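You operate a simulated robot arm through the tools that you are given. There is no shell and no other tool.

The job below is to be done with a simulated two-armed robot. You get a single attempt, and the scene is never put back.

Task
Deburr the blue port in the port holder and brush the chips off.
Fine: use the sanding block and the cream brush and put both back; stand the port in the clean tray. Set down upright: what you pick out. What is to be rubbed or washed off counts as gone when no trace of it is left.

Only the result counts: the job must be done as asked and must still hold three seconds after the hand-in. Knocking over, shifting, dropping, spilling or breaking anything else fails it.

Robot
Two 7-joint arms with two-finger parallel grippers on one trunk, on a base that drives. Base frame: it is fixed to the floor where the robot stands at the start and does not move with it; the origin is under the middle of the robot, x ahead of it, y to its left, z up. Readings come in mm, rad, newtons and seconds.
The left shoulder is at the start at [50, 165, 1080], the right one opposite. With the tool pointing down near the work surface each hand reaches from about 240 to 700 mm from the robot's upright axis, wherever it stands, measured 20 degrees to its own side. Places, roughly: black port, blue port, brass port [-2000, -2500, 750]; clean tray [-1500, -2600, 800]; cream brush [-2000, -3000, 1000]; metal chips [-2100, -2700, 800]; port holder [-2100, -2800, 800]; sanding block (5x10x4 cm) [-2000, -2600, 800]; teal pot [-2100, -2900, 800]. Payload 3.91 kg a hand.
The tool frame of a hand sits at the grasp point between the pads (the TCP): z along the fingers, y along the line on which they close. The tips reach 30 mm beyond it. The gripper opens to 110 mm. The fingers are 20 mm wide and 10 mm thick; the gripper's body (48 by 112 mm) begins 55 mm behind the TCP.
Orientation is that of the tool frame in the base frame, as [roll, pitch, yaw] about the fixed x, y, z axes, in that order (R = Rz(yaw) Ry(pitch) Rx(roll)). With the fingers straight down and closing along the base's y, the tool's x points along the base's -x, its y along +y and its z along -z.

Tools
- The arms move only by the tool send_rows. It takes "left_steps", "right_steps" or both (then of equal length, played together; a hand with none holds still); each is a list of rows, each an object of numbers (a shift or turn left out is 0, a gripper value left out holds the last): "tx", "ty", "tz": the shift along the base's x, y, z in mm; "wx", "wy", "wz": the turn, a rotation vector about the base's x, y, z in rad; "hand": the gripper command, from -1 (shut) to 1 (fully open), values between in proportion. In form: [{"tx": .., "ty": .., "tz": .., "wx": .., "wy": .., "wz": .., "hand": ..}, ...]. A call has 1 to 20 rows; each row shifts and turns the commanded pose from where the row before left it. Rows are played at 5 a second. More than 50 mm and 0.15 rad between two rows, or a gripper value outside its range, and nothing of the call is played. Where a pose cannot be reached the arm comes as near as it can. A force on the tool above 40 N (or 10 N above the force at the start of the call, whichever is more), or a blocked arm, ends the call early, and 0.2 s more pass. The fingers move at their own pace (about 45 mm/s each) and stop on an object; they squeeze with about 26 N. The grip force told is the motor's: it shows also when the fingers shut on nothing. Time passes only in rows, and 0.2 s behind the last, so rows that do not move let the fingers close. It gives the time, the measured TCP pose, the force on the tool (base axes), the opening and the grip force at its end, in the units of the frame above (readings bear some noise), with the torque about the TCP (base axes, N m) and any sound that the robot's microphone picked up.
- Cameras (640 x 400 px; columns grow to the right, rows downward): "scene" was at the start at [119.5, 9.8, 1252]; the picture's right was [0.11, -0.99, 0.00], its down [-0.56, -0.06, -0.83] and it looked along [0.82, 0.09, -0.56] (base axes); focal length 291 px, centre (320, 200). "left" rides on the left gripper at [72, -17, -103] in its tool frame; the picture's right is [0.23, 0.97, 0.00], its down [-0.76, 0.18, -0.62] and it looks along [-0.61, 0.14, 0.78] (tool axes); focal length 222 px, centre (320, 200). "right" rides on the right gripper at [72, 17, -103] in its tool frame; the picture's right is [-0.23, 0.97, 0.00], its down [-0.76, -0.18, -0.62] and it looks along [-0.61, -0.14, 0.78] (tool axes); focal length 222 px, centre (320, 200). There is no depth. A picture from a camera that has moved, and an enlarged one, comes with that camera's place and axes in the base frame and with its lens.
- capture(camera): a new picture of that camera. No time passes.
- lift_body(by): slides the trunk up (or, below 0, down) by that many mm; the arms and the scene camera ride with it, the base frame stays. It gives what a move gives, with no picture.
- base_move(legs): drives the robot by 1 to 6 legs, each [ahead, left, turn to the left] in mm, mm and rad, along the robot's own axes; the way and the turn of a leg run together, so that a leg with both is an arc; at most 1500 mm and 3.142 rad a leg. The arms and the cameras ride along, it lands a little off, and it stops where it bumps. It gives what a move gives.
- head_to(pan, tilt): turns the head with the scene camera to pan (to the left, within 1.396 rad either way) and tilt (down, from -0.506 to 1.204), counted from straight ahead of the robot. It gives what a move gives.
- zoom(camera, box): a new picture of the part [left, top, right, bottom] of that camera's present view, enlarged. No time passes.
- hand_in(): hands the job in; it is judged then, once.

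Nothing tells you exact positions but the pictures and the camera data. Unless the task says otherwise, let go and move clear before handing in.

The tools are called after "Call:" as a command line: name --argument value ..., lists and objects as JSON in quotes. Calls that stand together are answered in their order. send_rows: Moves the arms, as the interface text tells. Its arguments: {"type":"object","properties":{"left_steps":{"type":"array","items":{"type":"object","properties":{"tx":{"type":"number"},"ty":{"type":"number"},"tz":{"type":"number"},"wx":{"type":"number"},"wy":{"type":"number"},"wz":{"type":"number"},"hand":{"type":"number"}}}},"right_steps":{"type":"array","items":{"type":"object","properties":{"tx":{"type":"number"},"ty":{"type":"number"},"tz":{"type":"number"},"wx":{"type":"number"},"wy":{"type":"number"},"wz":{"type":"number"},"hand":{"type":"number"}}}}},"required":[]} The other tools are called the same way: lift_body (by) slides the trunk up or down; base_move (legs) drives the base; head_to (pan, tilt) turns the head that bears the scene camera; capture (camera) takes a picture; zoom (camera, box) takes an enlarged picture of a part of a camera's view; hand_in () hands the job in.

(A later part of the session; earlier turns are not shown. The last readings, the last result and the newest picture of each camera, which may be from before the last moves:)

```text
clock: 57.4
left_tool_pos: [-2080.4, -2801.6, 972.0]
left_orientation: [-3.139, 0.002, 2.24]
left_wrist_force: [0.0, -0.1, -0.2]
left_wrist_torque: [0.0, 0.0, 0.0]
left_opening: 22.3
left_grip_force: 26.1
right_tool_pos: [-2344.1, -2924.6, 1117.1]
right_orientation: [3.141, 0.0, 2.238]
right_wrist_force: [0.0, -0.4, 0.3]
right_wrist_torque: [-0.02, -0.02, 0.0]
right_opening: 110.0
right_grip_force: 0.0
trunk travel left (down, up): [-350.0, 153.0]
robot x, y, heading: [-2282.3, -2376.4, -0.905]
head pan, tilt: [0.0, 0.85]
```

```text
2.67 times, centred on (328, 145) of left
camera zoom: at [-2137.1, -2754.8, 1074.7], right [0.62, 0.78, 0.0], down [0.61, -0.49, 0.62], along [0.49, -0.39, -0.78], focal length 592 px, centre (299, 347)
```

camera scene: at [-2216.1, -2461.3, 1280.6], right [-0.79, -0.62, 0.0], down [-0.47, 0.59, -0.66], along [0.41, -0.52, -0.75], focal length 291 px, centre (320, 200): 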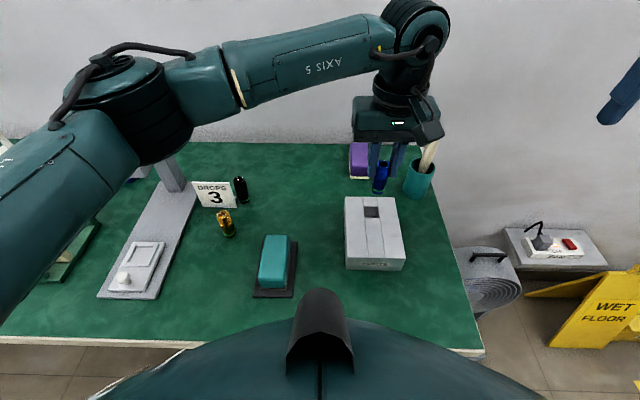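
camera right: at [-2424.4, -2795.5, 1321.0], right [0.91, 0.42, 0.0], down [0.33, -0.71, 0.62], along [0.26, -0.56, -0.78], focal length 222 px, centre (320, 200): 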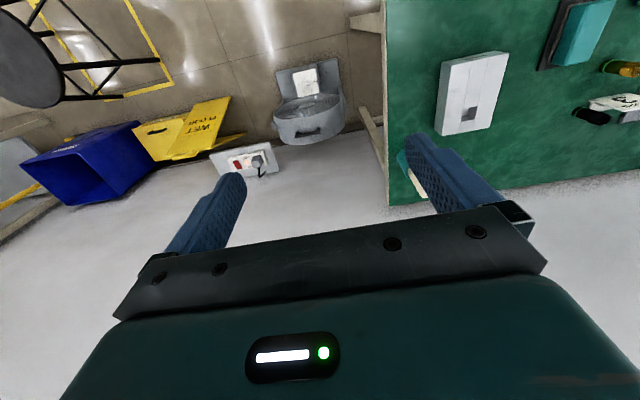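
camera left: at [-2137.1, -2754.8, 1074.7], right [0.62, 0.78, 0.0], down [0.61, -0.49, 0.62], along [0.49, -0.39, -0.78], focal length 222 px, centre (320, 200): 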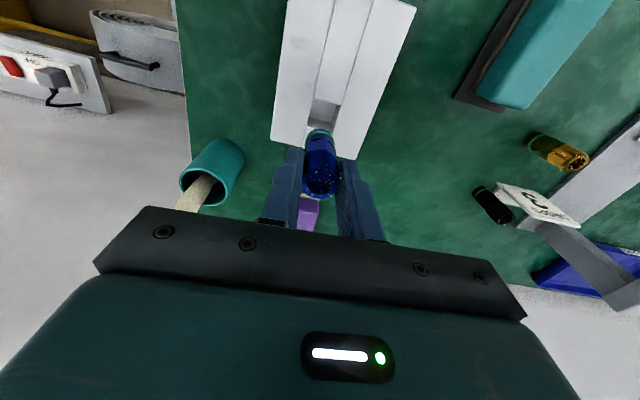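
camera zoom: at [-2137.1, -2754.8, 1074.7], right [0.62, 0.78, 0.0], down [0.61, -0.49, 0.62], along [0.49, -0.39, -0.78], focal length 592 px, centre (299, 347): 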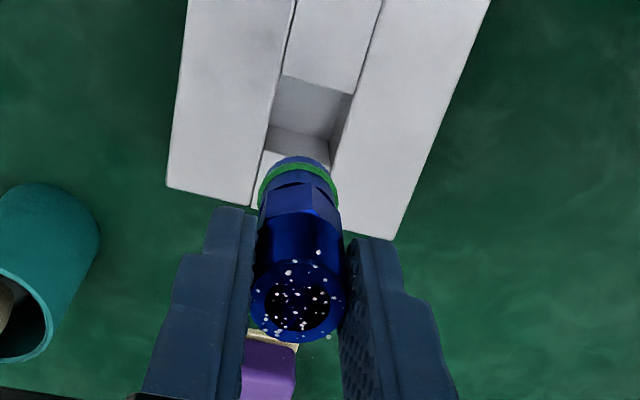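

The socket is about 29 mm square, 4-5 mm to the left of the port's axis. I correct and lower to just above the socket, then check.

Call:
send_rows --left_steps '[{"tx": 4.3, "ty": 1.8, "tz": -20}, {"tz": -25}, {"tz": -17}, {}]'

Call:
zoom --camera "left" --box '[264, 70, 392, 220]'

Call:
zoom --camera "scene" --box '[335, 135, 455, 275]'

```text
clock: 58.4
left_tool_pos: [-2074.8, -2799.0, 912.7]
left_orientation: [-3.139, 0.005, 2.24]
left_wrist_force: [0.8, 2.2, 15.2]
left_wrist_torque: [-0.06, 0.05, 0.03]
left_opening: 22.4
left_grip_force: 25.9
right_tool_pos: [-2345.1, -2924.3, 1118.3]
right_orientation: [3.14, 0.002, 2.238]
right_wrist_force: [0.3, 0.7, 0.3]
right_wrist_torque: [-0.01, 0.02, 0.0]
right_opening: 110.1
right_grip_force: 0.0
trunk travel left (down, up): [-350.0, 153.0]
robot x, y, heading: [-2283.9, -2376.2, -0.903]
head pan, tilt: [0.0, 0.85]
```

```text
2.67 times, centred on (328, 145) of left
camera zoom: at [-2132.1, -2751.6, 1015.6], right [0.62, 0.78, -0.01], down [0.61, -0.48, 0.63], along [0.49, -0.39, -0.78], focal length 592 px, centre (299, 347)
```

zoom: 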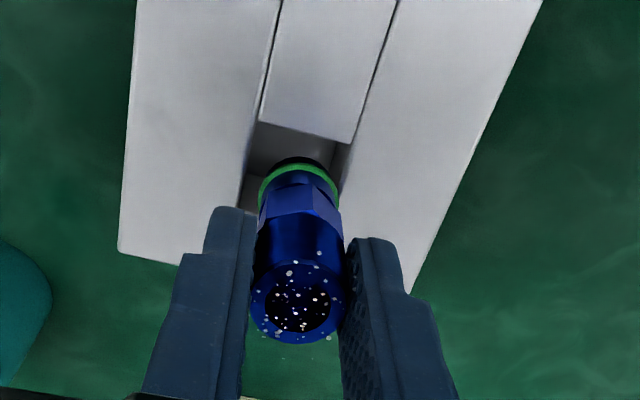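

```text
2.86 times, centred on (395, 205) of scene
camera zoom: at [-2217.0, -2459.9, 1281.1], right [-0.79, -0.62, 0.0], down [-0.46, 0.59, -0.66], along [0.41, -0.52, -0.75], focal length 832 px, centre (106, 186)
```

zoom: 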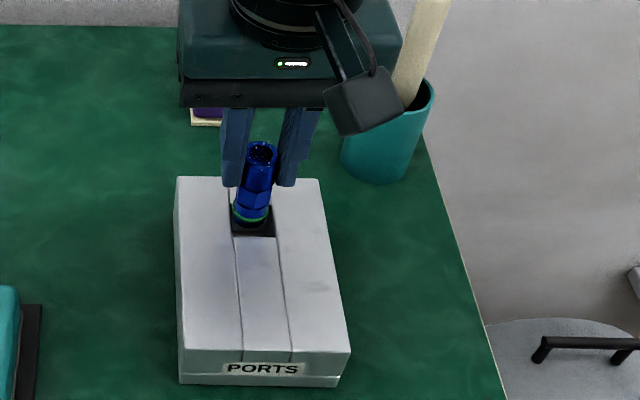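

The foot caught on the socket's far edge: the holder top is at z≈853, so the socket is about 5 mm nearer to me. I raise slightly, shift and feed in slowly.

Call:
send_rows --left_steps '[{"tz": 8}, {"tx": -3.0, "ty": 3.8}, {}, {"tz": -4}, {"tz": -4}]'

Call:
zoom --camera "left" --box '[264, 70, 392, 220]'

```text
clock: 59.5
left_tool_pos: [-2078.3, -2795.0, 912.7]
left_orientation: [-3.14, 0.004, 2.242]
left_wrist_force: [1.5, 3.0, 17.0]
left_wrist_torque: [0.33, -0.27, 0.04]
left_opening: 22.4
left_grip_force: 25.6
right_tool_pos: [-2344.5, -2922.8, 1118.0]
right_orientation: [-3.141, 0.0, 2.238]
right_wrist_force: [0.1, -0.4, -0.2]
right_wrist_torque: [0.01, 0.02, 0.0]
right_opening: 110.1
right_grip_force: 0.0
trunk travel left (down, up): [-350.0, 153.0]
robot x, y, heading: [-2286.3, -2378.6, -0.906]
head pan, tilt: [0.0, 0.85]
```

```text
2.67 times, centred on (328, 145) of left
camera zoom: at [-2134.3, -2748.7, 1015.8], right [0.62, 0.78, 0.0], down [0.61, -0.48, 0.63], along [0.49, -0.39, -0.78], focal length 592 px, centre (299, 347)
```

zoom: 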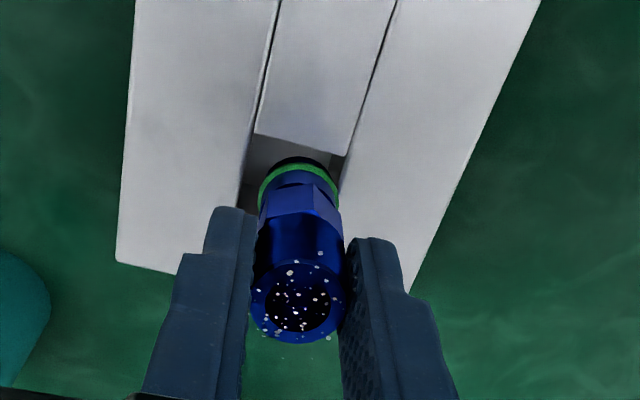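

The contact torque and picture show I'm still about 2 mm too far left and 2 mm too far back. I back up, shift and try again gently.

Call:
send_rows --left_steps '[{"tz": 8}, {"tx": -2.9, "ty": 0.0}, {}, {"tz": -4}, {"tz": -4}, {"tz": -3}]'

Call:
zoom --camera "left" --box '[264, 70, 392, 220]'

```text
clock: 61.0
left_tool_pos: [-2080.3, -2796.1, 906.0]
left_orientation: [-3.141, 0.0, 2.241]
left_wrist_force: [1.5, -1.7, -0.8]
left_wrist_torque: [-0.17, -0.07, 0.02]
left_opening: 22.7
left_grip_force: 26.3
right_tool_pos: [-2344.4, -2925.3, 1116.1]
right_orientation: [-3.141, -0.001, 2.238]
right_wrist_force: [1.1, -0.2, 0.9]
right_wrist_torque: [0.0, -0.02, 0.0]
right_opening: 110.1
right_grip_force: 0.0
trunk travel left (down, up): [-350.0, 153.0]
robot x, y, heading: [-2286.9, -2376.3, -0.905]
head pan, tilt: [0.0, 0.85]
```

```text
2.67 times, centred on (328, 145) of left
camera zoom: at [-2136.8, -2749.9, 1008.9], right [0.62, 0.78, 0.0], down [0.61, -0.49, 0.62], along [0.49, -0.39, -0.78], focal length 592 px, centre (299, 347)
```

zoom: 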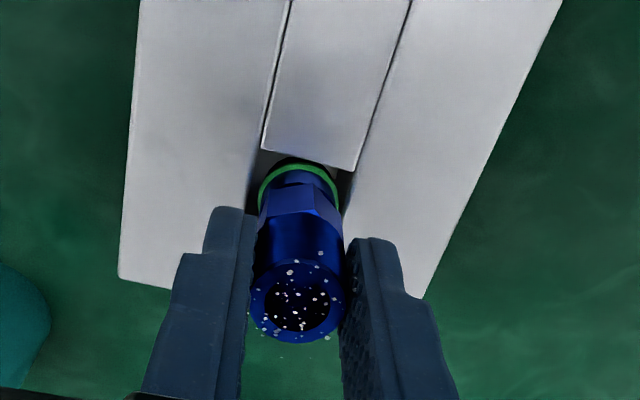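

It has entered the socket. I keep lowering slowly until it seats.

Call:
send_rows --left_steps '[{"tz": -4, "tx": 0.4, "ty": -0.5}, {"tz": -4}, {"tz": -3}, {"tz": -3}, {}]'

Call:
zoom --camera "left" --box '[264, 70, 392, 220]'

Call:
zoom --camera "scene" --box '[335, 135, 455, 275]'

```text
clock: 62.1
left_tool_pos: [-2080.4, -2796.3, 893.1]
left_orientation: [-3.139, 0.0, 2.24]
left_wrist_force: [-0.6, 0.4, -0.5]
left_wrist_torque: [-0.03, -0.04, -0.06]
left_opening: 22.7
left_grip_force: 25.6
right_tool_pos: [-2344.3, -2925.0, 1116.9]
right_orientation: [-3.14, 0.0, 2.238]
right_wrist_force: [-0.3, -0.6, 0.3]
right_wrist_torque: [0.01, -0.03, 0.0]
right_opening: 110.2
right_grip_force: 0.1
trunk travel left (down, up): [-350.0, 153.0]
robot x, y, heading: [-2289.4, -2375.3, -0.906]
head pan, tilt: [0.0, 0.85]
```

```text
2.67 times, centred on (328, 145) of left
camera zoom: at [-2136.5, -2750.0, 996.1], right [0.62, 0.78, 0.0], down [0.61, -0.49, 0.62], along [0.49, -0.39, -0.78], focal length 592 px, centre (299, 347)
```

zoom: 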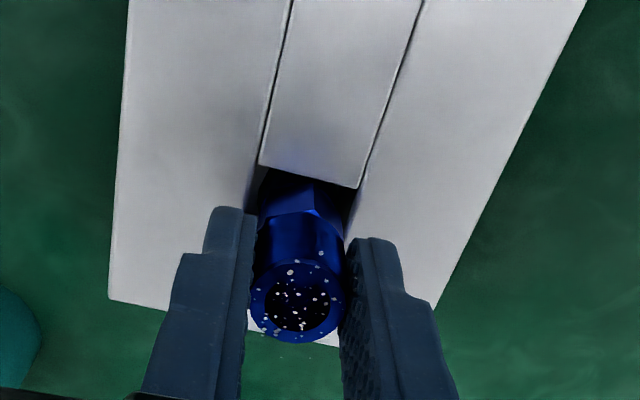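

```text
2.86 times, centred on (395, 205) of scene
camera zoom: at [-2216.4, -2461.5, 1280.6], right [-0.79, -0.62, 0.0], down [-0.46, 0.59, -0.66], along [0.41, -0.52, -0.75], focal length 832 px, centre (106, 186)
```

zoom: 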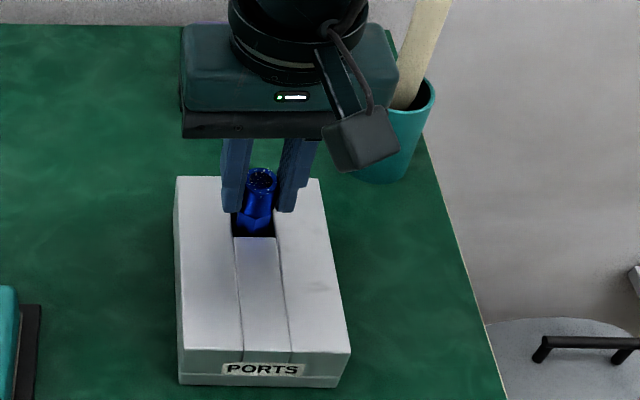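

Call:
send_rows --left_steps '[{"tz": -2}, {"tz": -2}, {"tz": -2}, {}]'

```text
clock: 63.1
left_tool_pos: [-2081.0, -2796.3, 886.1]
left_orientation: [-3.139, -0.001, 2.24]
left_wrist_force: [-0.5, -0.1, -0.6]
left_wrist_torque: [0.01, 0.02, 0.02]
left_opening: 22.8
left_grip_force: 25.7
right_tool_pos: [-2344.7, -2926.1, 1117.7]
right_orientation: [-3.141, 0.0, 2.238]
right_wrist_force: [0.6, -0.1, -0.2]
right_wrist_torque: [-0.02, 0.03, -0.01]
right_opening: 110.2
right_grip_force: 0.2
trunk travel left (down, up): [-350.0, 153.0]
robot x, y, heading: [-2285.2, -2375.2, -0.903]
head pan, tilt: [0.0, 0.85]
```

Call:
send_rows --left_steps '[{"tz": -1.5}, {}]'

Call:
capture --camera "left"

Call:
zoom --camera "scene" --box '[345, 155, 425, 255]'

```text
clock: 63.8
left_tool_pos: [-2080.5, -2796.9, 885.8]
left_orientation: [3.141, 0.0, 2.24]
left_wrist_force: [0.0, -0.3, 0.0]
left_wrist_torque: [0.01, 0.0, 0.02]
left_opening: 22.4
left_grip_force: 25.9
right_tool_pos: [-2344.1, -2925.5, 1116.8]
right_orientation: [3.141, 0.001, 2.24]
right_wrist_force: [-0.2, -0.6, -0.1]
right_wrist_torque: [-0.03, 0.01, 0.02]
right_opening: 109.9
right_grip_force: 0.1
trunk travel left (down, up): [-350.0, 153.0]
robot x, y, heading: [-2280.2, -2380.5, -0.902]
head pan, tilt: [0.0, 0.85]
```

```text
taken
camera left: at [-2136.8, -2750.2, 988.7], right [0.62, 0.78, 0.0], down [0.61, -0.49, 0.62], along [0.49, -0.39, -0.78], focal length 222 px, centre (320, 200)
```

left: 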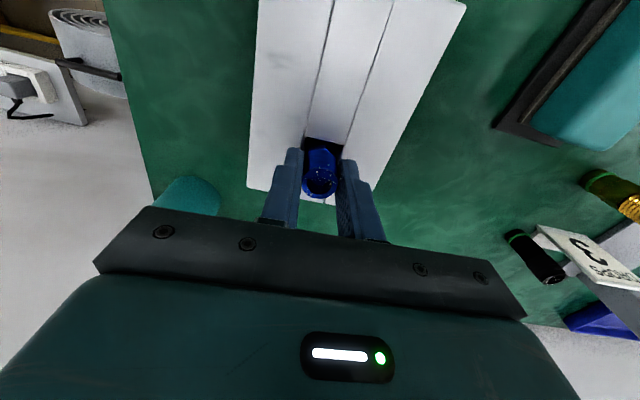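

```text
4.00 times, centred on (385, 205) of scene
camera zoom: at [-2216.4, -2461.5, 1280.6], right [-0.79, -0.62, 0.0], down [-0.46, 0.59, -0.66], along [0.41, -0.52, -0.75], focal length 1164 px, centre (60, 180)
```

zoom: 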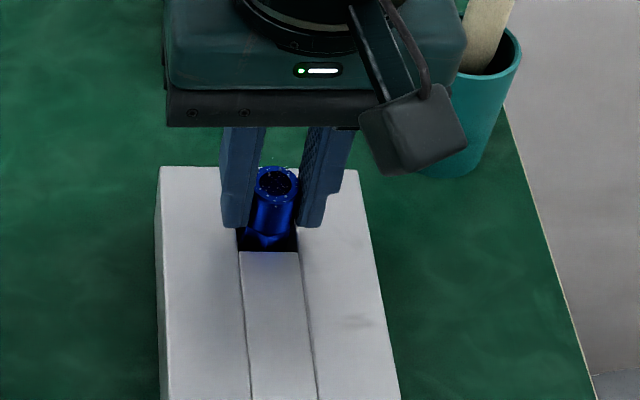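

No contact force and the tips are just above the holder top; I release here and rise straight up.

Call:
send_rows --left_steps '[{"hand": -0.25}, {}, {}, {"tz": 10}, {"tz": 20}, {"tz": 40}, {"tz": 40}]'

Call:
zoom --camera "scene" --box '[345, 155, 425, 255]'

Call:
zoom --camera "left" --box '[264, 50, 392, 200]'

```text
clock: 65.3
left_tool_pos: [-2079.9, -2795.5, 997.6]
left_orientation: [3.141, 0.001, 2.241]
left_wrist_force: [0.1, -0.3, 0.0]
left_wrist_torque: [-0.01, 0.02, -0.01]
left_opening: 41.4
left_grip_force: 0.1
right_tool_pos: [-2343.0, -2925.7, 1116.9]
right_orientation: [3.141, 0.001, 2.236]
right_wrist_force: [-0.6, 0.5, 0.3]
right_wrist_torque: [-0.02, 0.01, 0.01]
right_opening: 110.0
right_grip_force: 0.1
trunk travel left (down, up): [-350.0, 153.0]
robot x, y, heading: [-2281.2, -2372.8, -0.903]
head pan, tilt: [0.0, 0.85]
```

```text
4.00 times, centred on (385, 205) of scene
camera zoom: at [-2216.6, -2461.3, 1280.6], right [-0.79, -0.62, 0.0], down [-0.46, 0.59, -0.66], along [0.41, -0.52, -0.75], focal length 1164 px, centre (60, 180)
```

zoom: 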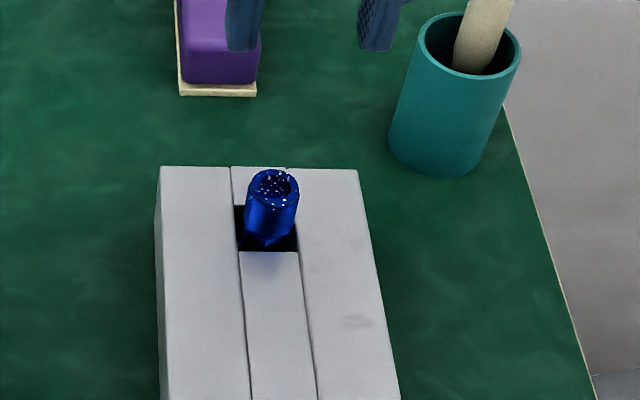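

```text
2.67 times, centred on (328, 125) of left
camera zoom: at [-2136.9, -2749.4, 1099.5], right [0.62, 0.78, 0.0], down [0.61, -0.49, 0.62], along [0.49, -0.39, -0.78], focal length 592 px, centre (299, 400)
```

zoom: 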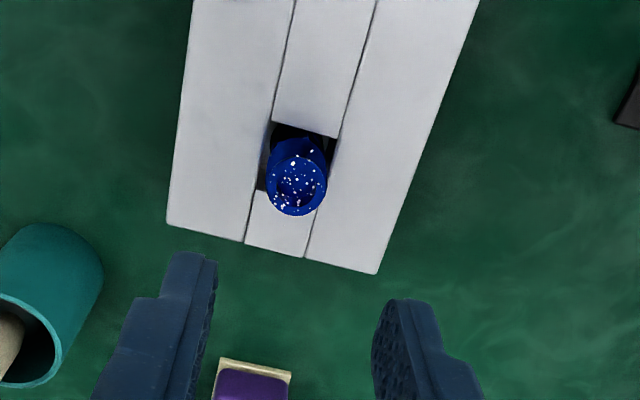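

The port stands in the holder. Now I move the left hand aside and bring the right hand above the teal sanding block near [-2008, -2607].

Call:
send_rows --left_steps '[{"tz": 45}, {"tx": 28, "ty": 37}, {"tx": 28, "ty": 37}, {"tx": 28, "ty": 37}, {"tx": 28, "ty": 37}, {"tx": 28, "ty": 37}, {"tx": 28, "ty": 37}, {"tx": 28, "ty": 37}, {"tx": 28, "ty": 37}, {"tx": 28, "ty": 37}]'

Call:
send_rows --right_steps '[{"tx": 33.6, "ty": 31.8}, {"tx": 33.6, "ty": 31.8}, {"tx": 33.6, "ty": 31.8}, {"tx": 33.6, "ty": 31.8}, {"tx": 33.6, "ty": 31.8}, {"tx": 33.6, "ty": 31.8}, {"tx": 33.6, "ty": 31.8}, {"tx": 33.6, "ty": 31.8}, {"tx": 33.6, "ty": 31.8}, {"tx": 33.6, "ty": 31.8}, {"tz": -40}, {"tz": -40}, {}]'

Call:
capture --camera "right"

Call:
capture --camera "scene"

```text
clock: 67.5
left_tool_pos: [-1826.7, -2461.5, 1041.9]
left_orientation: [-3.141, 0.0, 2.239]
left_wrist_force: [0.1, -0.9, -0.4]
left_wrist_torque: [0.01, 0.0, 0.01]
left_opening: 41.5
left_grip_force: 0.0
right_tool_pos: [-2344.6, -2924.3, 1117.3]
right_orientation: [3.141, 0.002, 2.239]
right_wrist_force: [0.2, -0.6, 0.5]
right_wrist_torque: [-0.03, 0.01, 0.01]
right_opening: 109.9
right_grip_force: 0.1
trunk travel left (down, up): [-350.0, 153.0]
robot x, y, heading: [-2285.1, -2381.1, -0.906]
head pan, tilt: [0.0, 0.85]
```

```text
clock: 70.3
left_tool_pos: [-1828.6, -2460.9, 1040.2]
left_orientation: [-3.139, -0.001, 2.24]
left_wrist_force: [-1.2, -0.4, 0.1]
left_wrist_torque: [-0.01, 0.01, 0.01]
left_opening: 41.4
left_grip_force: 0.0
right_tool_pos: [-2006.8, -2605.7, 1037.3]
right_orientation: [3.141, 0.001, 2.238]
right_wrist_force: [-0.2, 0.2, -0.4]
right_wrist_torque: [0.02, 0.01, 0.04]
right_opening: 110.0
right_grip_force: 0.2
trunk travel left (down, up): [-350.0, 153.0]
robot x, y, heading: [-2280.7, -2371.7, -0.902]
head pan, tilt: [0.0, 0.85]
```

```text
taken
camera right: at [-2039.4, -2538.9, 1140.6], right [0.91, 0.42, 0.0], down [0.33, -0.71, 0.62], along [0.26, -0.57, -0.78], focal length 222 px, centre (320, 200)
```

right: 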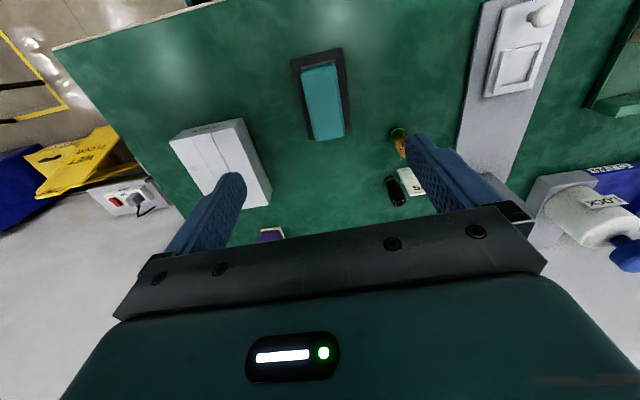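

```text
taken
camera scene: at [-2216.4, -2461.4, 1280.6], right [-0.79, -0.62, 0.0], down [-0.46, 0.59, -0.66], along [0.41, -0.52, -0.75], focal length 291 px, centre (320, 200)
```

scene: 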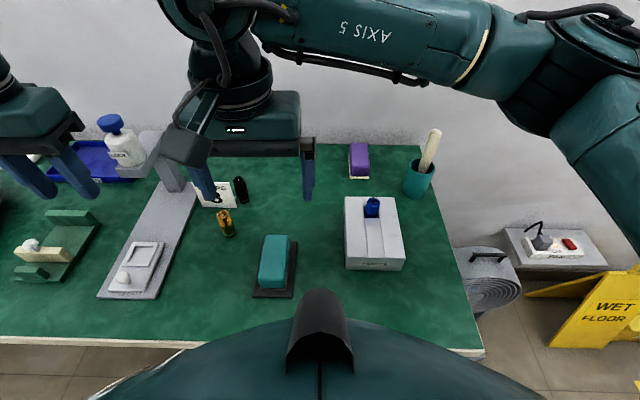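

Call:
zoom --camera "right" --box '[270, 30, 380, 160]'

```text
3.08 times, centred on (325, 95) of right
camera zoom: at [-2039.4, -2538.9, 1140.6], right [0.91, 0.42, 0.0], down [0.33, -0.71, 0.62], along [0.26, -0.57, -0.78], focal length 684 px, centre (305, 523)
```

zoom: 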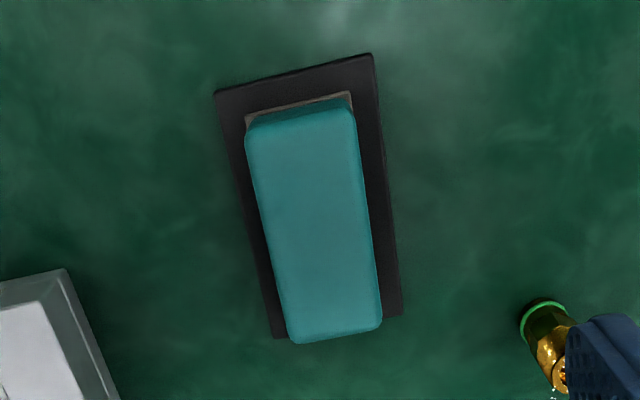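

The block's top face is centred 11 mm ahead and 4 mm left of the hand, aligned within 2°. I narrow the gripper and go down to it.

Call:
send_rows --right_steps '[{"tx": 10.3, "ty": -5.9, "wz": -0.035, "hand": 0.42}, {"tz": -45}, {"tz": -45}, {"tz": -45}, {}]'

Call:
capture --camera "right"

```text
clock: 71.5
left_tool_pos: [-1827.8, -2462.3, 1041.3]
left_orientation: [-3.141, 0.001, 2.24]
left_wrist_force: [0.5, -0.8, -0.6]
left_wrist_torque: [-0.01, -0.02, 0.02]
left_opening: 41.1
left_grip_force: 0.1
right_tool_pos: [-1997.0, -2611.7, 901.7]
right_orientation: [3.141, -0.001, 2.203]
right_wrist_force: [0.1, -0.4, 0.7]
right_wrist_torque: [0.02, -0.01, 0.0]
right_opening: 78.1
right_grip_force: 0.1
trunk travel left (down, up): [-350.0, 153.0]
robot x, y, heading: [-2284.2, -2382.1, -0.902]
head pan, tilt: [0.0, 0.85]
```

```text
taken
camera right: at [-2025.9, -2543.5, 1005.5], right [0.92, 0.39, 0.0], down [0.31, -0.72, 0.62], along [0.24, -0.57, -0.78], focal length 222 px, centre (320, 200)
```

right: 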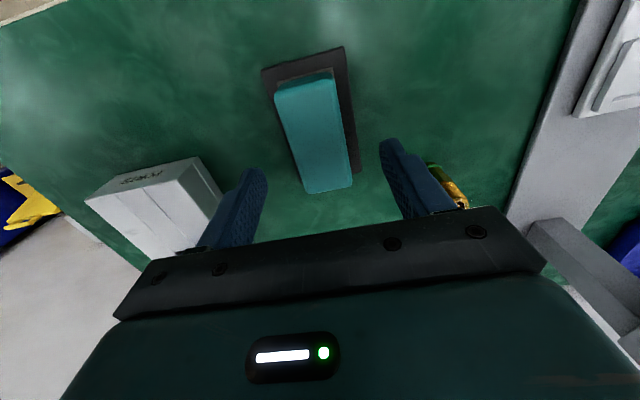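

Pad top is at z≈810 and the block's top about 837–842. I go down so the tips stay above the pad, then close.

Call:
send_rows --right_steps '[{"tx": 0.5, "ty": -3.4, "tz": -20}, {"tz": -20}, {"tz": -15}, {}, {"hand": -1}, {}, {}, {}, {}]'

Call:
capture --camera "right"

Call:
zoom --camera "scene" --box '[190, 170, 350, 300]'

```text
clock: 73.5
left_tool_pos: [-1828.7, -2461.8, 1040.7]
left_orientation: [-3.14, 0.0, 2.241]
left_wrist_force: [-0.7, -0.6, 0.0]
left_wrist_torque: [-0.01, 0.01, 0.0]
left_opening: 41.2
left_grip_force: 0.1
right_tool_pos: [-1997.3, -2615.2, 846.8]
right_orientation: [-3.141, 0.0, 2.203]
right_wrist_force: [-0.7, -0.3, 0.0]
right_wrist_torque: [-0.01, -0.01, 0.0]
right_opening: 43.5
right_grip_force: 26.1
trunk travel left (down, up): [-350.0, 153.0]
robot x, y, heading: [-2285.1, -2380.7, -0.904]
head pan, tilt: [0.0, 0.85]
```

```text
taken
camera right: at [-2026.3, -2547.1, 951.0], right [0.92, 0.39, 0.0], down [0.31, -0.72, 0.62], along [0.24, -0.57, -0.78], focal length 222 px, centre (320, 200)
```

right: 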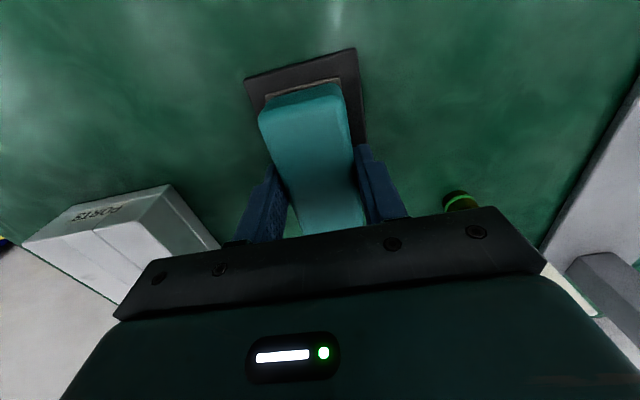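

```text
3.08 times, centred on (270, 235) of scene
camera zoom: at [-2216.4, -2461.5, 1280.6], right [-0.79, -0.62, 0.0], down [-0.46, 0.59, -0.66], along [0.41, -0.52, -0.75], focal length 896 px, centre (474, 92)
```

zoom: 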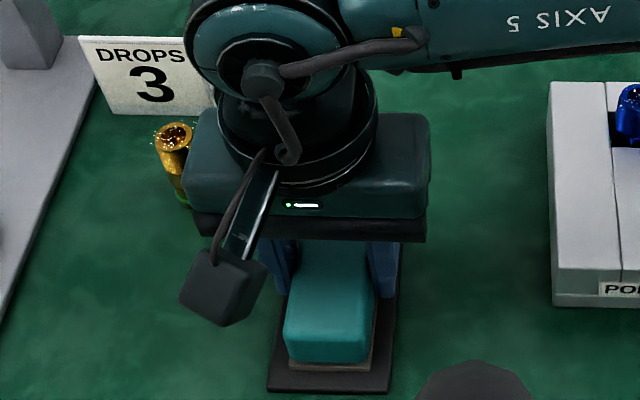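

The block is gripped (pick-up pose [-1997.3, -2615.2, 846.8], yaw 2.203, noted for the return). I lift it and carry it over the port.

Call:
send_rows --right_steps '[{"tz": 25}, {"tz": 40}, {"tz": 40}, {"tx": -16.6, "ty": -36.4}, {"tx": -16.6, "ty": -36.4}, {"tx": -16.6, "ty": -36.4}, {"tx": -16.6, "ty": -36.4}, {"tx": -16.8, "ty": -36.3}, {}]'

Call:
capture --camera "right"

Call:
zoom --camera "scene" --box '[320, 135, 440, 275]'

Call:
capture --camera "left"

```text
clock: 75.5
left_tool_pos: [-1828.0, -2461.3, 1041.4]
left_orientation: [-3.14, -0.001, 2.24]
left_wrist_force: [0.2, -1.1, -0.1]
left_wrist_torque: [0.03, 0.0, -0.03]
left_opening: 41.0
left_grip_force: 0.2
right_tool_pos: [-2081.1, -2800.1, 952.0]
right_orientation: [-3.141, 0.002, 2.202]
right_wrist_force: [-0.5, 0.1, 0.6]
right_wrist_torque: [0.01, -0.02, 0.0]
right_opening: 0.0
right_grip_force: 26.1
trunk travel left (down, up): [-350.0, 153.0]
robot x, y, heading: [-2279.9, -2376.2, -0.903]
head pan, tilt: [0.0, 0.85]
```

```text
taken
camera right: at [-2109.4, -2730.2, 1056.0], right [0.92, 0.39, 0.0], down [0.31, -0.72, 0.62], along [0.25, -0.57, -0.78], focal length 222 px, centre (320, 200)
```

right: 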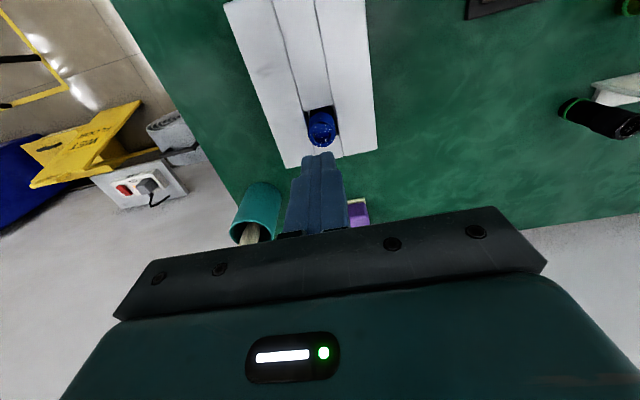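

```text
2.86 times, centred on (380, 205) of scene
camera zoom: at [-2216.3, -2461.4, 1280.6], right [-0.79, -0.62, 0.0], down [-0.47, 0.59, -0.66], along [0.41, -0.52, -0.75], focal length 832 px, centre (149, 186)
```

zoom: 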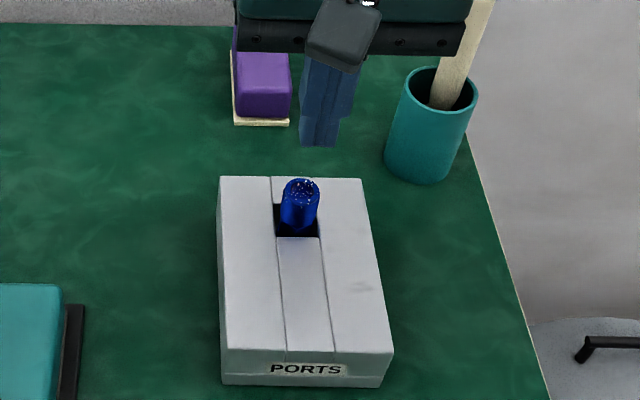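

```text
taken
camera left: at [-1884.4, -2415.7, 1144.2], right [0.62, 0.78, 0.0], down [0.61, -0.49, 0.62], along [0.49, -0.39, -0.78], focal length 222 px, centre (320, 200)
```

left: 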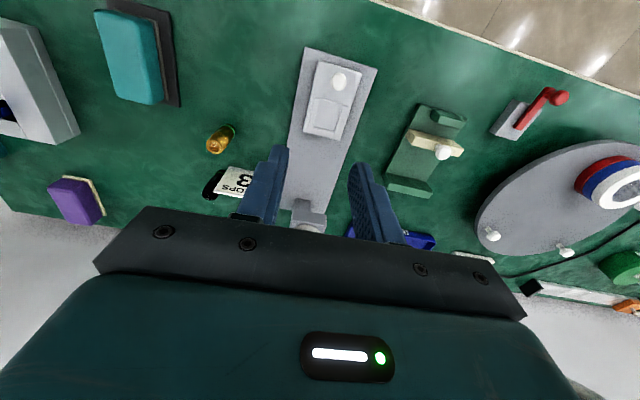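

The block slipped out of the grip on lifting; it appears to still be on its pad. I look at it closely.

Call:
zoom --camera "scene" --box '[235, 220, 315, 310]'

Call:
zoom --camera "left" --box '[80, 0, 190, 120]'

```text
4.44 times, centred on (275, 265) of scene
camera zoom: at [-2216.3, -2461.4, 1280.6], right [-0.79, -0.62, 0.0], down [-0.47, 0.59, -0.66], along [0.41, -0.52, -0.75], focal length 1294 px, centre (520, -89)
```

zoom: 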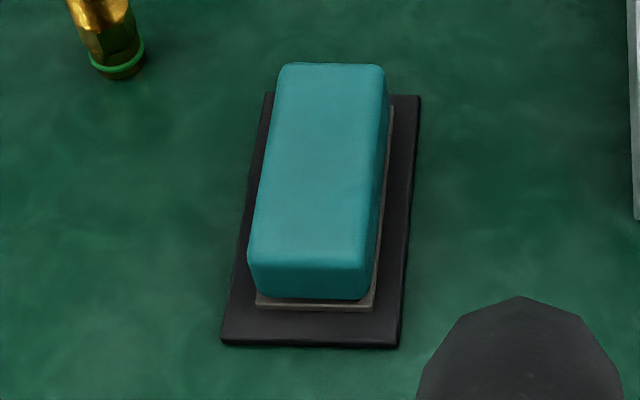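

```text
3.33 times, centred on (135, 60) of left
camera zoom: at [-1884.4, -2415.7, 1144.2], right [0.62, 0.78, 0.0], down [0.61, -0.49, 0.62], along [0.49, -0.39, -0.78], focal length 740 px, centre (937, 667)
```

zoom: 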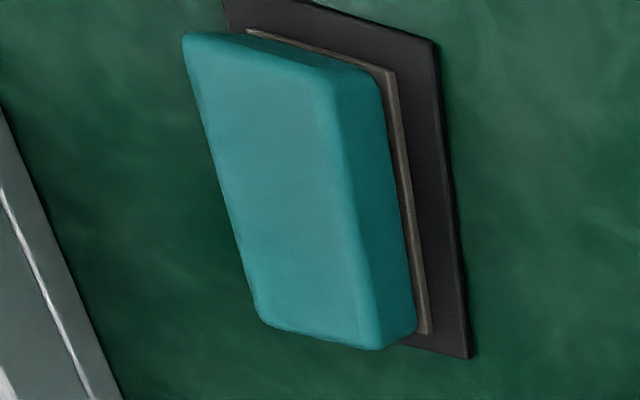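

The block stands in place on its pad. I return, re-centre on it and take a deeper grip, then lift slowly while watching the opening.

Call:
send_rows --right_steps '[{"tx": 16.6, "ty": 36.4, "hand": 0.42}, {"tx": 16.6, "ty": 36.4}, {"tx": 16.6, "ty": 36.4}, {"tx": 16.6, "ty": 36.4}, {"tx": 16.8, "ty": 36.3}, {"tz": -40}, {}]'

Call:
zoom --camera "right" --box '[240, 30, 400, 210]'

```text
clock: 77.2
left_tool_pos: [-1827.3, -2461.5, 1041.1]
left_orientation: [-3.141, -0.003, 2.241]
left_wrist_force: [-0.1, -0.9, 0.0]
left_wrist_torque: [0.01, -0.01, -0.04]
left_opening: 41.3
left_grip_force: 0.0
right_tool_pos: [-1996.5, -2616.0, 913.2]
right_orientation: [3.14, 0.002, 2.204]
right_wrist_force: [0.7, -0.4, -0.3]
right_wrist_torque: [0.02, 0.0, -0.02]
right_opening: 78.0
right_grip_force: 0.0
trunk travel left (down, up): [-350.0, 153.0]
robot x, y, heading: [-2281.8, -2376.5, -0.904]
head pan, tilt: [0.0, 0.85]
```

```text
2.22 times, centred on (320, 120) of right
camera zoom: at [-2024.9, -2547.0, 1016.7], right [0.92, 0.39, 0.0], down [0.31, -0.72, 0.62], along [0.24, -0.57, -0.78], focal length 494 px, centre (320, 378)
```

zoom: 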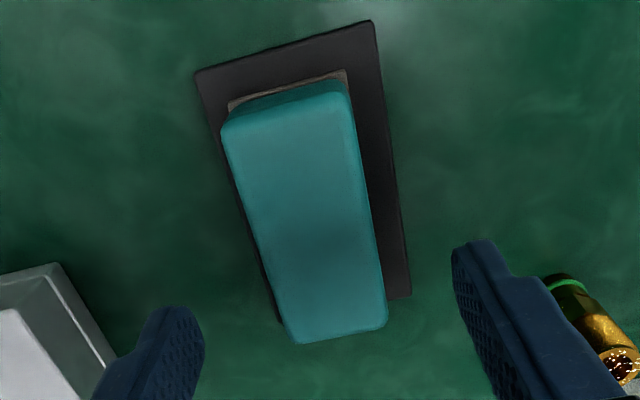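

Call:
send_rows --right_steps '[{"tx": -1.1, "ty": -0.8, "tz": -30}, {"tz": -25}, {"tz": -10}, {"tz": -5}, {}]'

Call:
send_rows --right_steps '[{"hand": -1}, {}, {}, {}, {}, {"tz": 2}, {"tz": 2}, {"tz": 2}]'

Call:
zoom --camera "right" --box '[220, 30, 420, 250]'

```text
clock: 78.3
left_tool_pos: [-1827.9, -2461.6, 1041.2]
left_orientation: [-3.141, 0.001, 2.242]
left_wrist_force: [-0.4, -0.8, -0.9]
left_wrist_torque: [0.02, -0.01, 0.01]
left_opening: 41.5
left_grip_force: 0.0
right_tool_pos: [-1997.8, -2617.4, 842.8]
right_orientation: [-3.141, 0.0, 2.203]
right_wrist_force: [-0.6, -0.4, -0.5]
right_wrist_torque: [0.03, -0.01, 0.04]
right_opening: 78.3
right_grip_force: 0.1
trunk travel left (down, up): [-350.0, 153.0]
robot x, y, heading: [-2282.9, -2376.5, -0.901]
head pan, tilt: [0.0, 0.85]
```

```text
clock: 80.2
left_tool_pos: [-1827.6, -2462.4, 1041.5]
left_orientation: [-3.14, -0.001, 2.243]
left_wrist_force: [0.6, 0.3, 0.1]
left_wrist_torque: [-0.01, -0.01, 0.01]
left_opening: 41.4
left_grip_force: 0.0
right_tool_pos: [-1999.6, -2617.5, 848.3]
right_orientation: [-3.141, 0.0, 2.204]
right_wrist_force: [0.5, -1.1, -0.6]
right_wrist_torque: [0.0, 0.01, -0.02]
right_opening: 43.6
right_grip_force: 25.9
trunk travel left (down, up): [-350.0, 153.0]
robot x, y, heading: [-2285.1, -2376.1, -0.903]
head pan, tilt: [0.0, 0.85]
```

```text
1.82 times, centred on (320, 140) of right
camera zoom: at [-2027.4, -2548.6, 952.0], right [0.92, 0.39, 0.0], down [0.31, -0.72, 0.62], along [0.24, -0.57, -0.78], focal length 404 px, centre (320, 309)
```

zoom: 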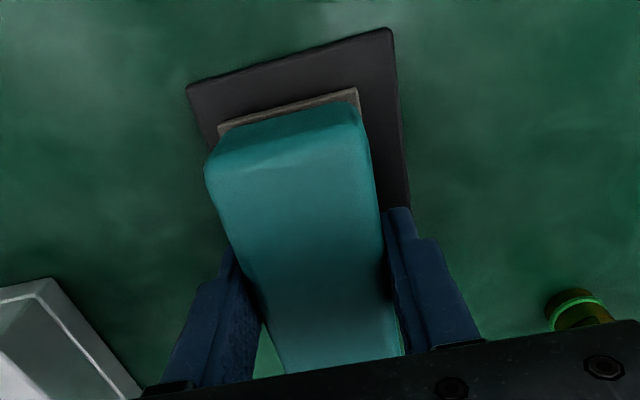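

Call:
send_rows --right_steps '[{"tz": 3}, {"tz": 3}, {"tz": 3}, {"tz": 3}, {}]'

Call:
zoom --camera "right" --box '[220, 30, 420, 250]'

Call:
zoom --camera "scene" --box '[220, 220, 320, 310]'

```text
clock: 81.3
left_tool_pos: [-1826.9, -2462.8, 1041.4]
left_orientation: [-3.138, 0.001, 2.241]
left_wrist_force: [-0.2, 0.9, -0.1]
left_wrist_torque: [0.0, -0.05, -0.04]
left_opening: 41.5
left_grip_force: 0.0
right_tool_pos: [-1997.1, -2617.2, 860.5]
right_orientation: [3.142, 0.0, 2.201]
right_wrist_force: [0.6, 0.1, -1.0]
right_wrist_torque: [-0.02, 0.0, -0.01]
right_opening: 43.6
right_grip_force: 26.0
trunk travel left (down, up): [-350.0, 153.0]
robot x, y, heading: [-2288.2, -2373.4, -0.904]
head pan, tilt: [0.0, 0.85]
```

```text
1.82 times, centred on (320, 140) of right
camera zoom: at [-2027.5, -2548.8, 964.3], right [0.92, 0.39, 0.0], down [0.31, -0.72, 0.62], along [0.24, -0.57, -0.78], focal length 404 px, centre (320, 309)
```

zoom: 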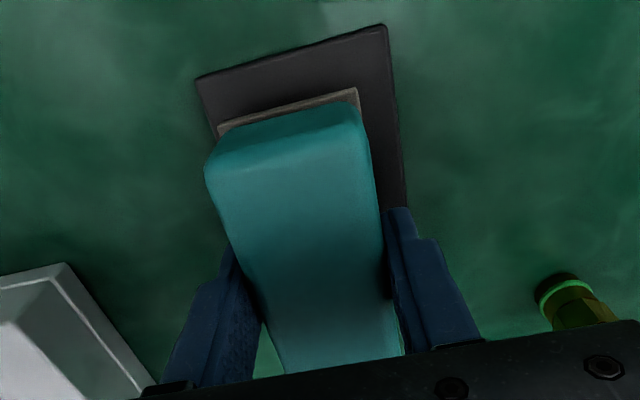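

```text
4.44 times, centred on (270, 265) of scene
camera zoom: at [-2216.4, -2461.5, 1280.6], right [-0.79, -0.62, 0.0], down [-0.46, 0.59, -0.66], along [0.41, -0.52, -0.75], focal length 1294 px, centre (542, -89)
```

zoom: 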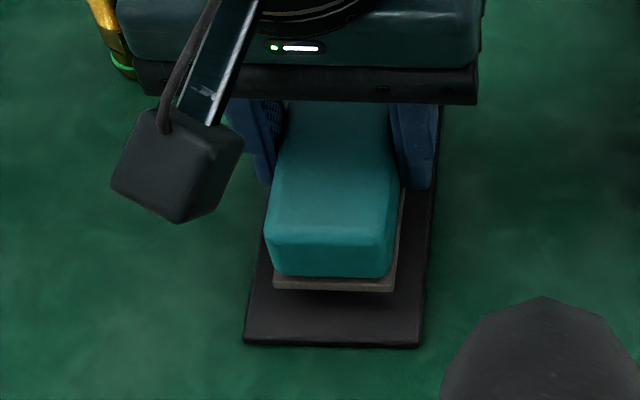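

This time the block comes along with the hand. I lift it on, more gently, and carry it over the port.

Call:
send_rows --right_steps '[{"tz": 8}, {"tz": 10}, {"tz": 10}, {"tz": 10}, {"tz": 10}, {"tz": 10}, {"tz": 10}, {"tz": 10}, {"tz": 10}, {"tz": 10}, {}]'

Call:
send_rows --right_steps '[{"tx": -8.4, "ty": -18.0}, {"tx": -8.4, "ty": -18.0}, {"tx": -8.4, "ty": -18.0}, {"tx": -8.4, "ty": -18.0}, {"tx": -8.4, "ty": -18.0}, {"tx": -8.4, "ty": -18.0}, {"tx": -8.4, "ty": -18.0}, {"tx": -8.4, "ty": -18.0}, {"tx": -8.4, "ty": -18.0}, {"tx": -8.4, "ty": -18.0}, {}]'

Call:
zoom --camera "scene" --box '[320, 135, 440, 275]'

Call:
capture --camera "right"

```text
clock: 83.8
left_tool_pos: [-1828.2, -2461.8, 1041.2]
left_orientation: [-3.14, 0.0, 2.24]
left_wrist_force: [0.0, -0.7, -0.3]
left_wrist_torque: [-0.01, 0.02, 0.01]
left_opening: 41.4
left_grip_force: 0.0
right_tool_pos: [-1997.8, -2618.4, 958.3]
right_orientation: [-3.141, 0.002, 2.203]
right_wrist_force: [-0.6, 0.3, -0.8]
right_wrist_torque: [0.0, 0.02, -0.01]
right_opening: 43.6
right_grip_force: 25.8
trunk travel left (down, up): [-350.0, 153.0]
robot x, y, heading: [-2286.2, -2382.6, -0.905]
head pan, tilt: [0.0, 0.85]
```

```text
clock: 86.2
left_tool_pos: [-1827.4, -2461.6, 1041.3]
left_orientation: [-3.14, -0.001, 2.241]
left_wrist_force: [0.7, -0.4, 0.1]
left_wrist_torque: [0.02, 0.03, 0.03]
left_opening: 41.4
left_grip_force: 0.0
right_tool_pos: [-2081.9, -2796.1, 958.3]
right_orientation: [3.142, -0.001, 2.202]
right_wrist_force: [0.3, -0.3, -1.2]
right_wrist_torque: [-0.01, 0.0, 0.03]
right_opening: 43.5
right_grip_force: 26.0
trunk travel left (down, up): [-350.0, 153.0]
robot x, y, heading: [-2282.9, -2377.1, -0.903]
head pan, tilt: [0.0, 0.85]
```

```text
2.86 times, centred on (380, 205) of scene
camera zoom: at [-2216.3, -2461.4, 1280.6], right [-0.79, -0.62, 0.0], down [-0.46, 0.59, -0.66], along [0.41, -0.52, -0.75], focal length 832 px, centre (149, 186)
```

zoom: 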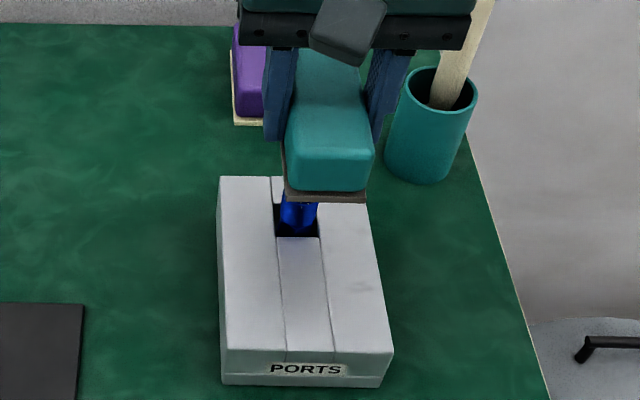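

```text
taken
camera right: at [-2111.2, -2728.8, 1061.8], right [0.92, 0.39, 0.0], down [0.31, -0.72, 0.62], along [0.24, -0.57, -0.78], focal length 222 px, centre (320, 200)
```

right: 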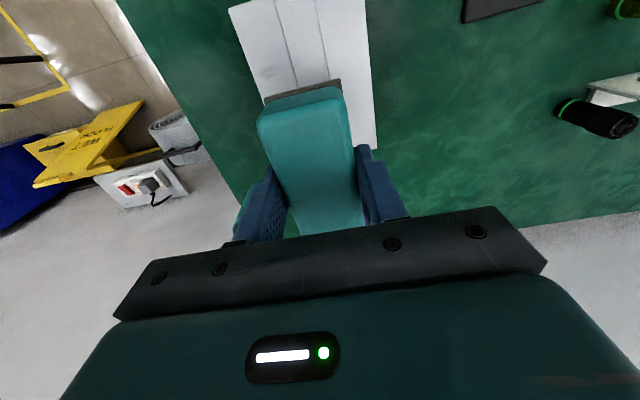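

The block is over the port. I descend carefully until light contact.

Call:
send_rows --right_steps '[{"tz": -10}, {"tz": -10}, {"tz": -10}, {"tz": -7}, {}]'

Call:
send_rows --right_steps '[{"tz": -1.5}, {"tz": -1.5}, {"tz": -1.5}, {}]'

```text
clock: 87.3
left_tool_pos: [-1827.0, -2462.3, 1040.7]
left_orientation: [-3.14, 0.001, 2.242]
left_wrist_force: [-0.3, 0.2, -0.3]
left_wrist_torque: [-0.02, -0.02, 0.0]
left_opening: 41.3
left_grip_force: 0.0
right_tool_pos: [-2082.2, -2797.8, 921.3]
right_orientation: [-3.141, -0.001, 2.202]
right_wrist_force: [0.0, 0.1, -1.2]
right_wrist_torque: [0.01, 0.0, 0.0]
right_opening: 43.3
right_grip_force: 25.8
trunk travel left (down, up): [-350.0, 153.0]
robot x, y, heading: [-2288.1, -2374.9, -0.904]
head pan, tilt: [0.0, 0.85]
```

```text
clock: 88.3
left_tool_pos: [-1828.0, -2461.7, 1041.2]
left_orientation: [-3.141, 0.001, 2.241]
left_wrist_force: [1.2, 0.3, -1.1]
left_wrist_torque: [0.0, -0.04, -0.04]
left_opening: 41.2
left_grip_force: 0.1
right_tool_pos: [-2082.3, -2798.2, 917.1]
right_orientation: [3.141, 0.0, 2.202]
right_wrist_force: [0.2, 0.7, -0.4]
right_wrist_torque: [0.02, 0.0, -0.01]
right_opening: 43.5
right_grip_force: 26.1
trunk travel left (down, up): [-350.0, 153.0]
robot x, y, heading: [-2281.8, -2378.8, -0.905]
head pan, tilt: [0.0, 0.85]
```

Call:
send_rows --right_steps '[{"tz": -1.5}, {"tz": -1.5}, {}]'

Call:
send_rows --right_steps '[{"tz": -1}, {"tz": -1}, {}]'

Call:
zoom --camera "scene" --box '[340, 155, 420, 255]'

```text
clock: 89.2
left_tool_pos: [-1827.5, -2461.7, 1041.0]
left_orientation: [-3.14, 0.0, 2.241]
left_wrist_force: [0.5, -0.3, -0.6]
left_wrist_torque: [0.02, -0.02, 0.01]
left_opening: 41.6
left_grip_force: 0.0
right_tool_pos: [-2082.8, -2798.5, 913.2]
right_orientation: [-3.141, 0.001, 2.202]
right_wrist_force: [-0.2, -0.2, -0.7]
right_wrist_torque: [-0.02, 0.03, -0.02]
right_opening: 43.5
right_grip_force: 25.5
trunk travel left (down, up): [-350.0, 153.0]
robot x, y, heading: [-2285.1, -2376.1, -0.901]
head pan, tilt: [0.0, 0.85]
```

```text
clock: 90.0
left_tool_pos: [-1828.1, -2461.6, 1041.7]
left_orientation: [-3.14, 0.002, 2.241]
left_wrist_force: [-0.4, -0.5, -0.4]
left_wrist_torque: [0.05, 0.01, 0.0]
left_opening: 41.1
left_grip_force: 0.2
right_tool_pos: [-2082.4, -2796.6, 913.6]
right_orientation: [3.139, 0.003, 2.202]
right_wrist_force: [-0.9, 0.5, 9.0]
right_wrist_torque: [0.03, 0.02, -0.02]
right_opening: 43.5
right_grip_force: 26.2
trunk travel left (down, up): [-350.0, 153.0]
robot x, y, heading: [-2283.4, -2377.2, -0.909]
head pan, tilt: [0.0, 0.85]
```

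```text
4.00 times, centred on (380, 205) of scene
camera zoom: at [-2216.8, -2460.9, 1280.8], right [-0.79, -0.62, 0.0], down [-0.46, 0.59, -0.66], along [0.41, -0.52, -0.75], focal length 1164 px, centre (80, 180)
```

zoom: 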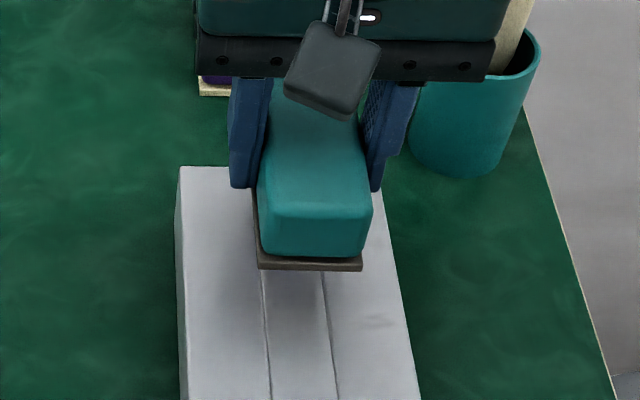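

Contact at about 9 N. I rub with strokes along the block's length.

Call:
send_rows --right_steps '[{"tx": 5.9, "ty": -8.1}, {"tx": 5.9, "ty": -8.1}, {"tx": -5.9, "ty": 8.1}, {"tx": -5.9, "ty": 8.1}, {"tx": -5.9, "ty": 8.1}, {"tx": -5.9, "ty": 8.1}, {"tx": 5.9, "ty": -8.1}, {"tx": 5.9, "ty": -8.1}, {"tx": 5.9, "ty": -8.1}, {"tx": 5.9, "ty": -8.1}, {"tx": -5.9, "ty": 8.1}, {"tx": -5.9, "ty": 8.1}, {"tx": -5.9, "ty": 8.1}, {"tx": -5.9, "ty": 8.1}, {"tx": 5.9, "ty": -8.1}, {"tx": 5.9, "ty": -8.1}]'

Call:
zoom --camera "scene" --box '[340, 155, 420, 255]'

```text
clock: 93.3
left_tool_pos: [-1828.7, -2460.8, 1041.4]
left_orientation: [-3.14, 0.003, 2.24]
left_wrist_force: [0.6, 0.6, -0.2]
left_wrist_torque: [-0.02, -0.05, 0.02]
left_opening: 41.3
left_grip_force: 0.2
right_tool_pos: [-2082.7, -2796.2, 912.3]
right_orientation: [3.141, 0.002, 2.204]
right_wrist_force: [-2.1, 4.6, 17.1]
right_wrist_torque: [0.24, 0.05, 0.01]
right_opening: 43.6
right_grip_force: 26.0
trunk travel left (down, up): [-350.0, 153.0]
robot x, y, heading: [-2282.0, -2374.4, -0.903]
head pan, tilt: [0.0, 0.85]
```

```text
4.00 times, centred on (380, 205) of scene
camera zoom: at [-2217.3, -2459.8, 1280.8], right [-0.79, -0.62, 0.0], down [-0.46, 0.59, -0.66], along [0.41, -0.52, -0.75], focal length 1164 px, centre (80, 180)
```

zoom: 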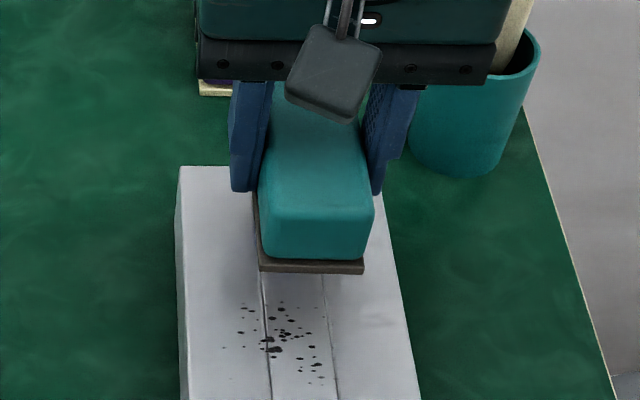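

Dark chips have appeared on the holder's top, so the sanding takes effect. I lift and check the port's rim.

Call:
send_rows --right_steps '[{"tz": 5}, {"tz": 15}, {"tz": 20}, {"tx": 16, "ty": 12}, {"tx": 32, "ty": 25}, {"tx": 32, "ty": 25}, {}]'

Call:
zoom --camera "scene" --box '[340, 155, 420, 255]'

```text
clock: 95.0
left_tool_pos: [-1829.7, -2462.7, 1041.0]
left_orientation: [-3.139, 0.001, 2.242]
left_wrist_force: [0.1, -0.4, -0.4]
left_wrist_torque: [-0.01, -0.05, -0.01]
left_opening: 41.2
left_grip_force: 0.1
right_tool_pos: [-2003.5, -2735.1, 953.4]
right_orientation: [3.141, 0.003, 2.201]
right_wrist_force: [0.2, -1.0, -1.2]
right_wrist_torque: [-0.01, 0.01, -0.01]
right_opening: 43.5
right_grip_force: 26.0
trunk travel left (down, up): [-350.0, 153.0]
robot x, y, heading: [-2281.9, -2376.4, -0.909]
head pan, tilt: [0.0, 0.85]
```

```text
4.00 times, centred on (380, 205) of scene
camera zoom: at [-2216.6, -2461.7, 1280.6], right [-0.79, -0.62, 0.0], down [-0.46, 0.59, -0.66], along [0.41, -0.52, -0.75], focal length 1164 px, centre (80, 180)
```

zoom: 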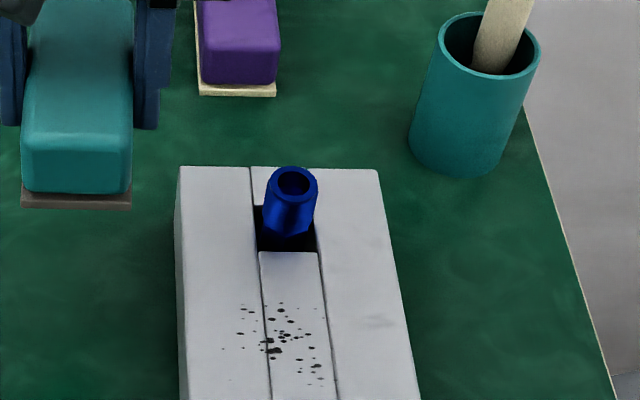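

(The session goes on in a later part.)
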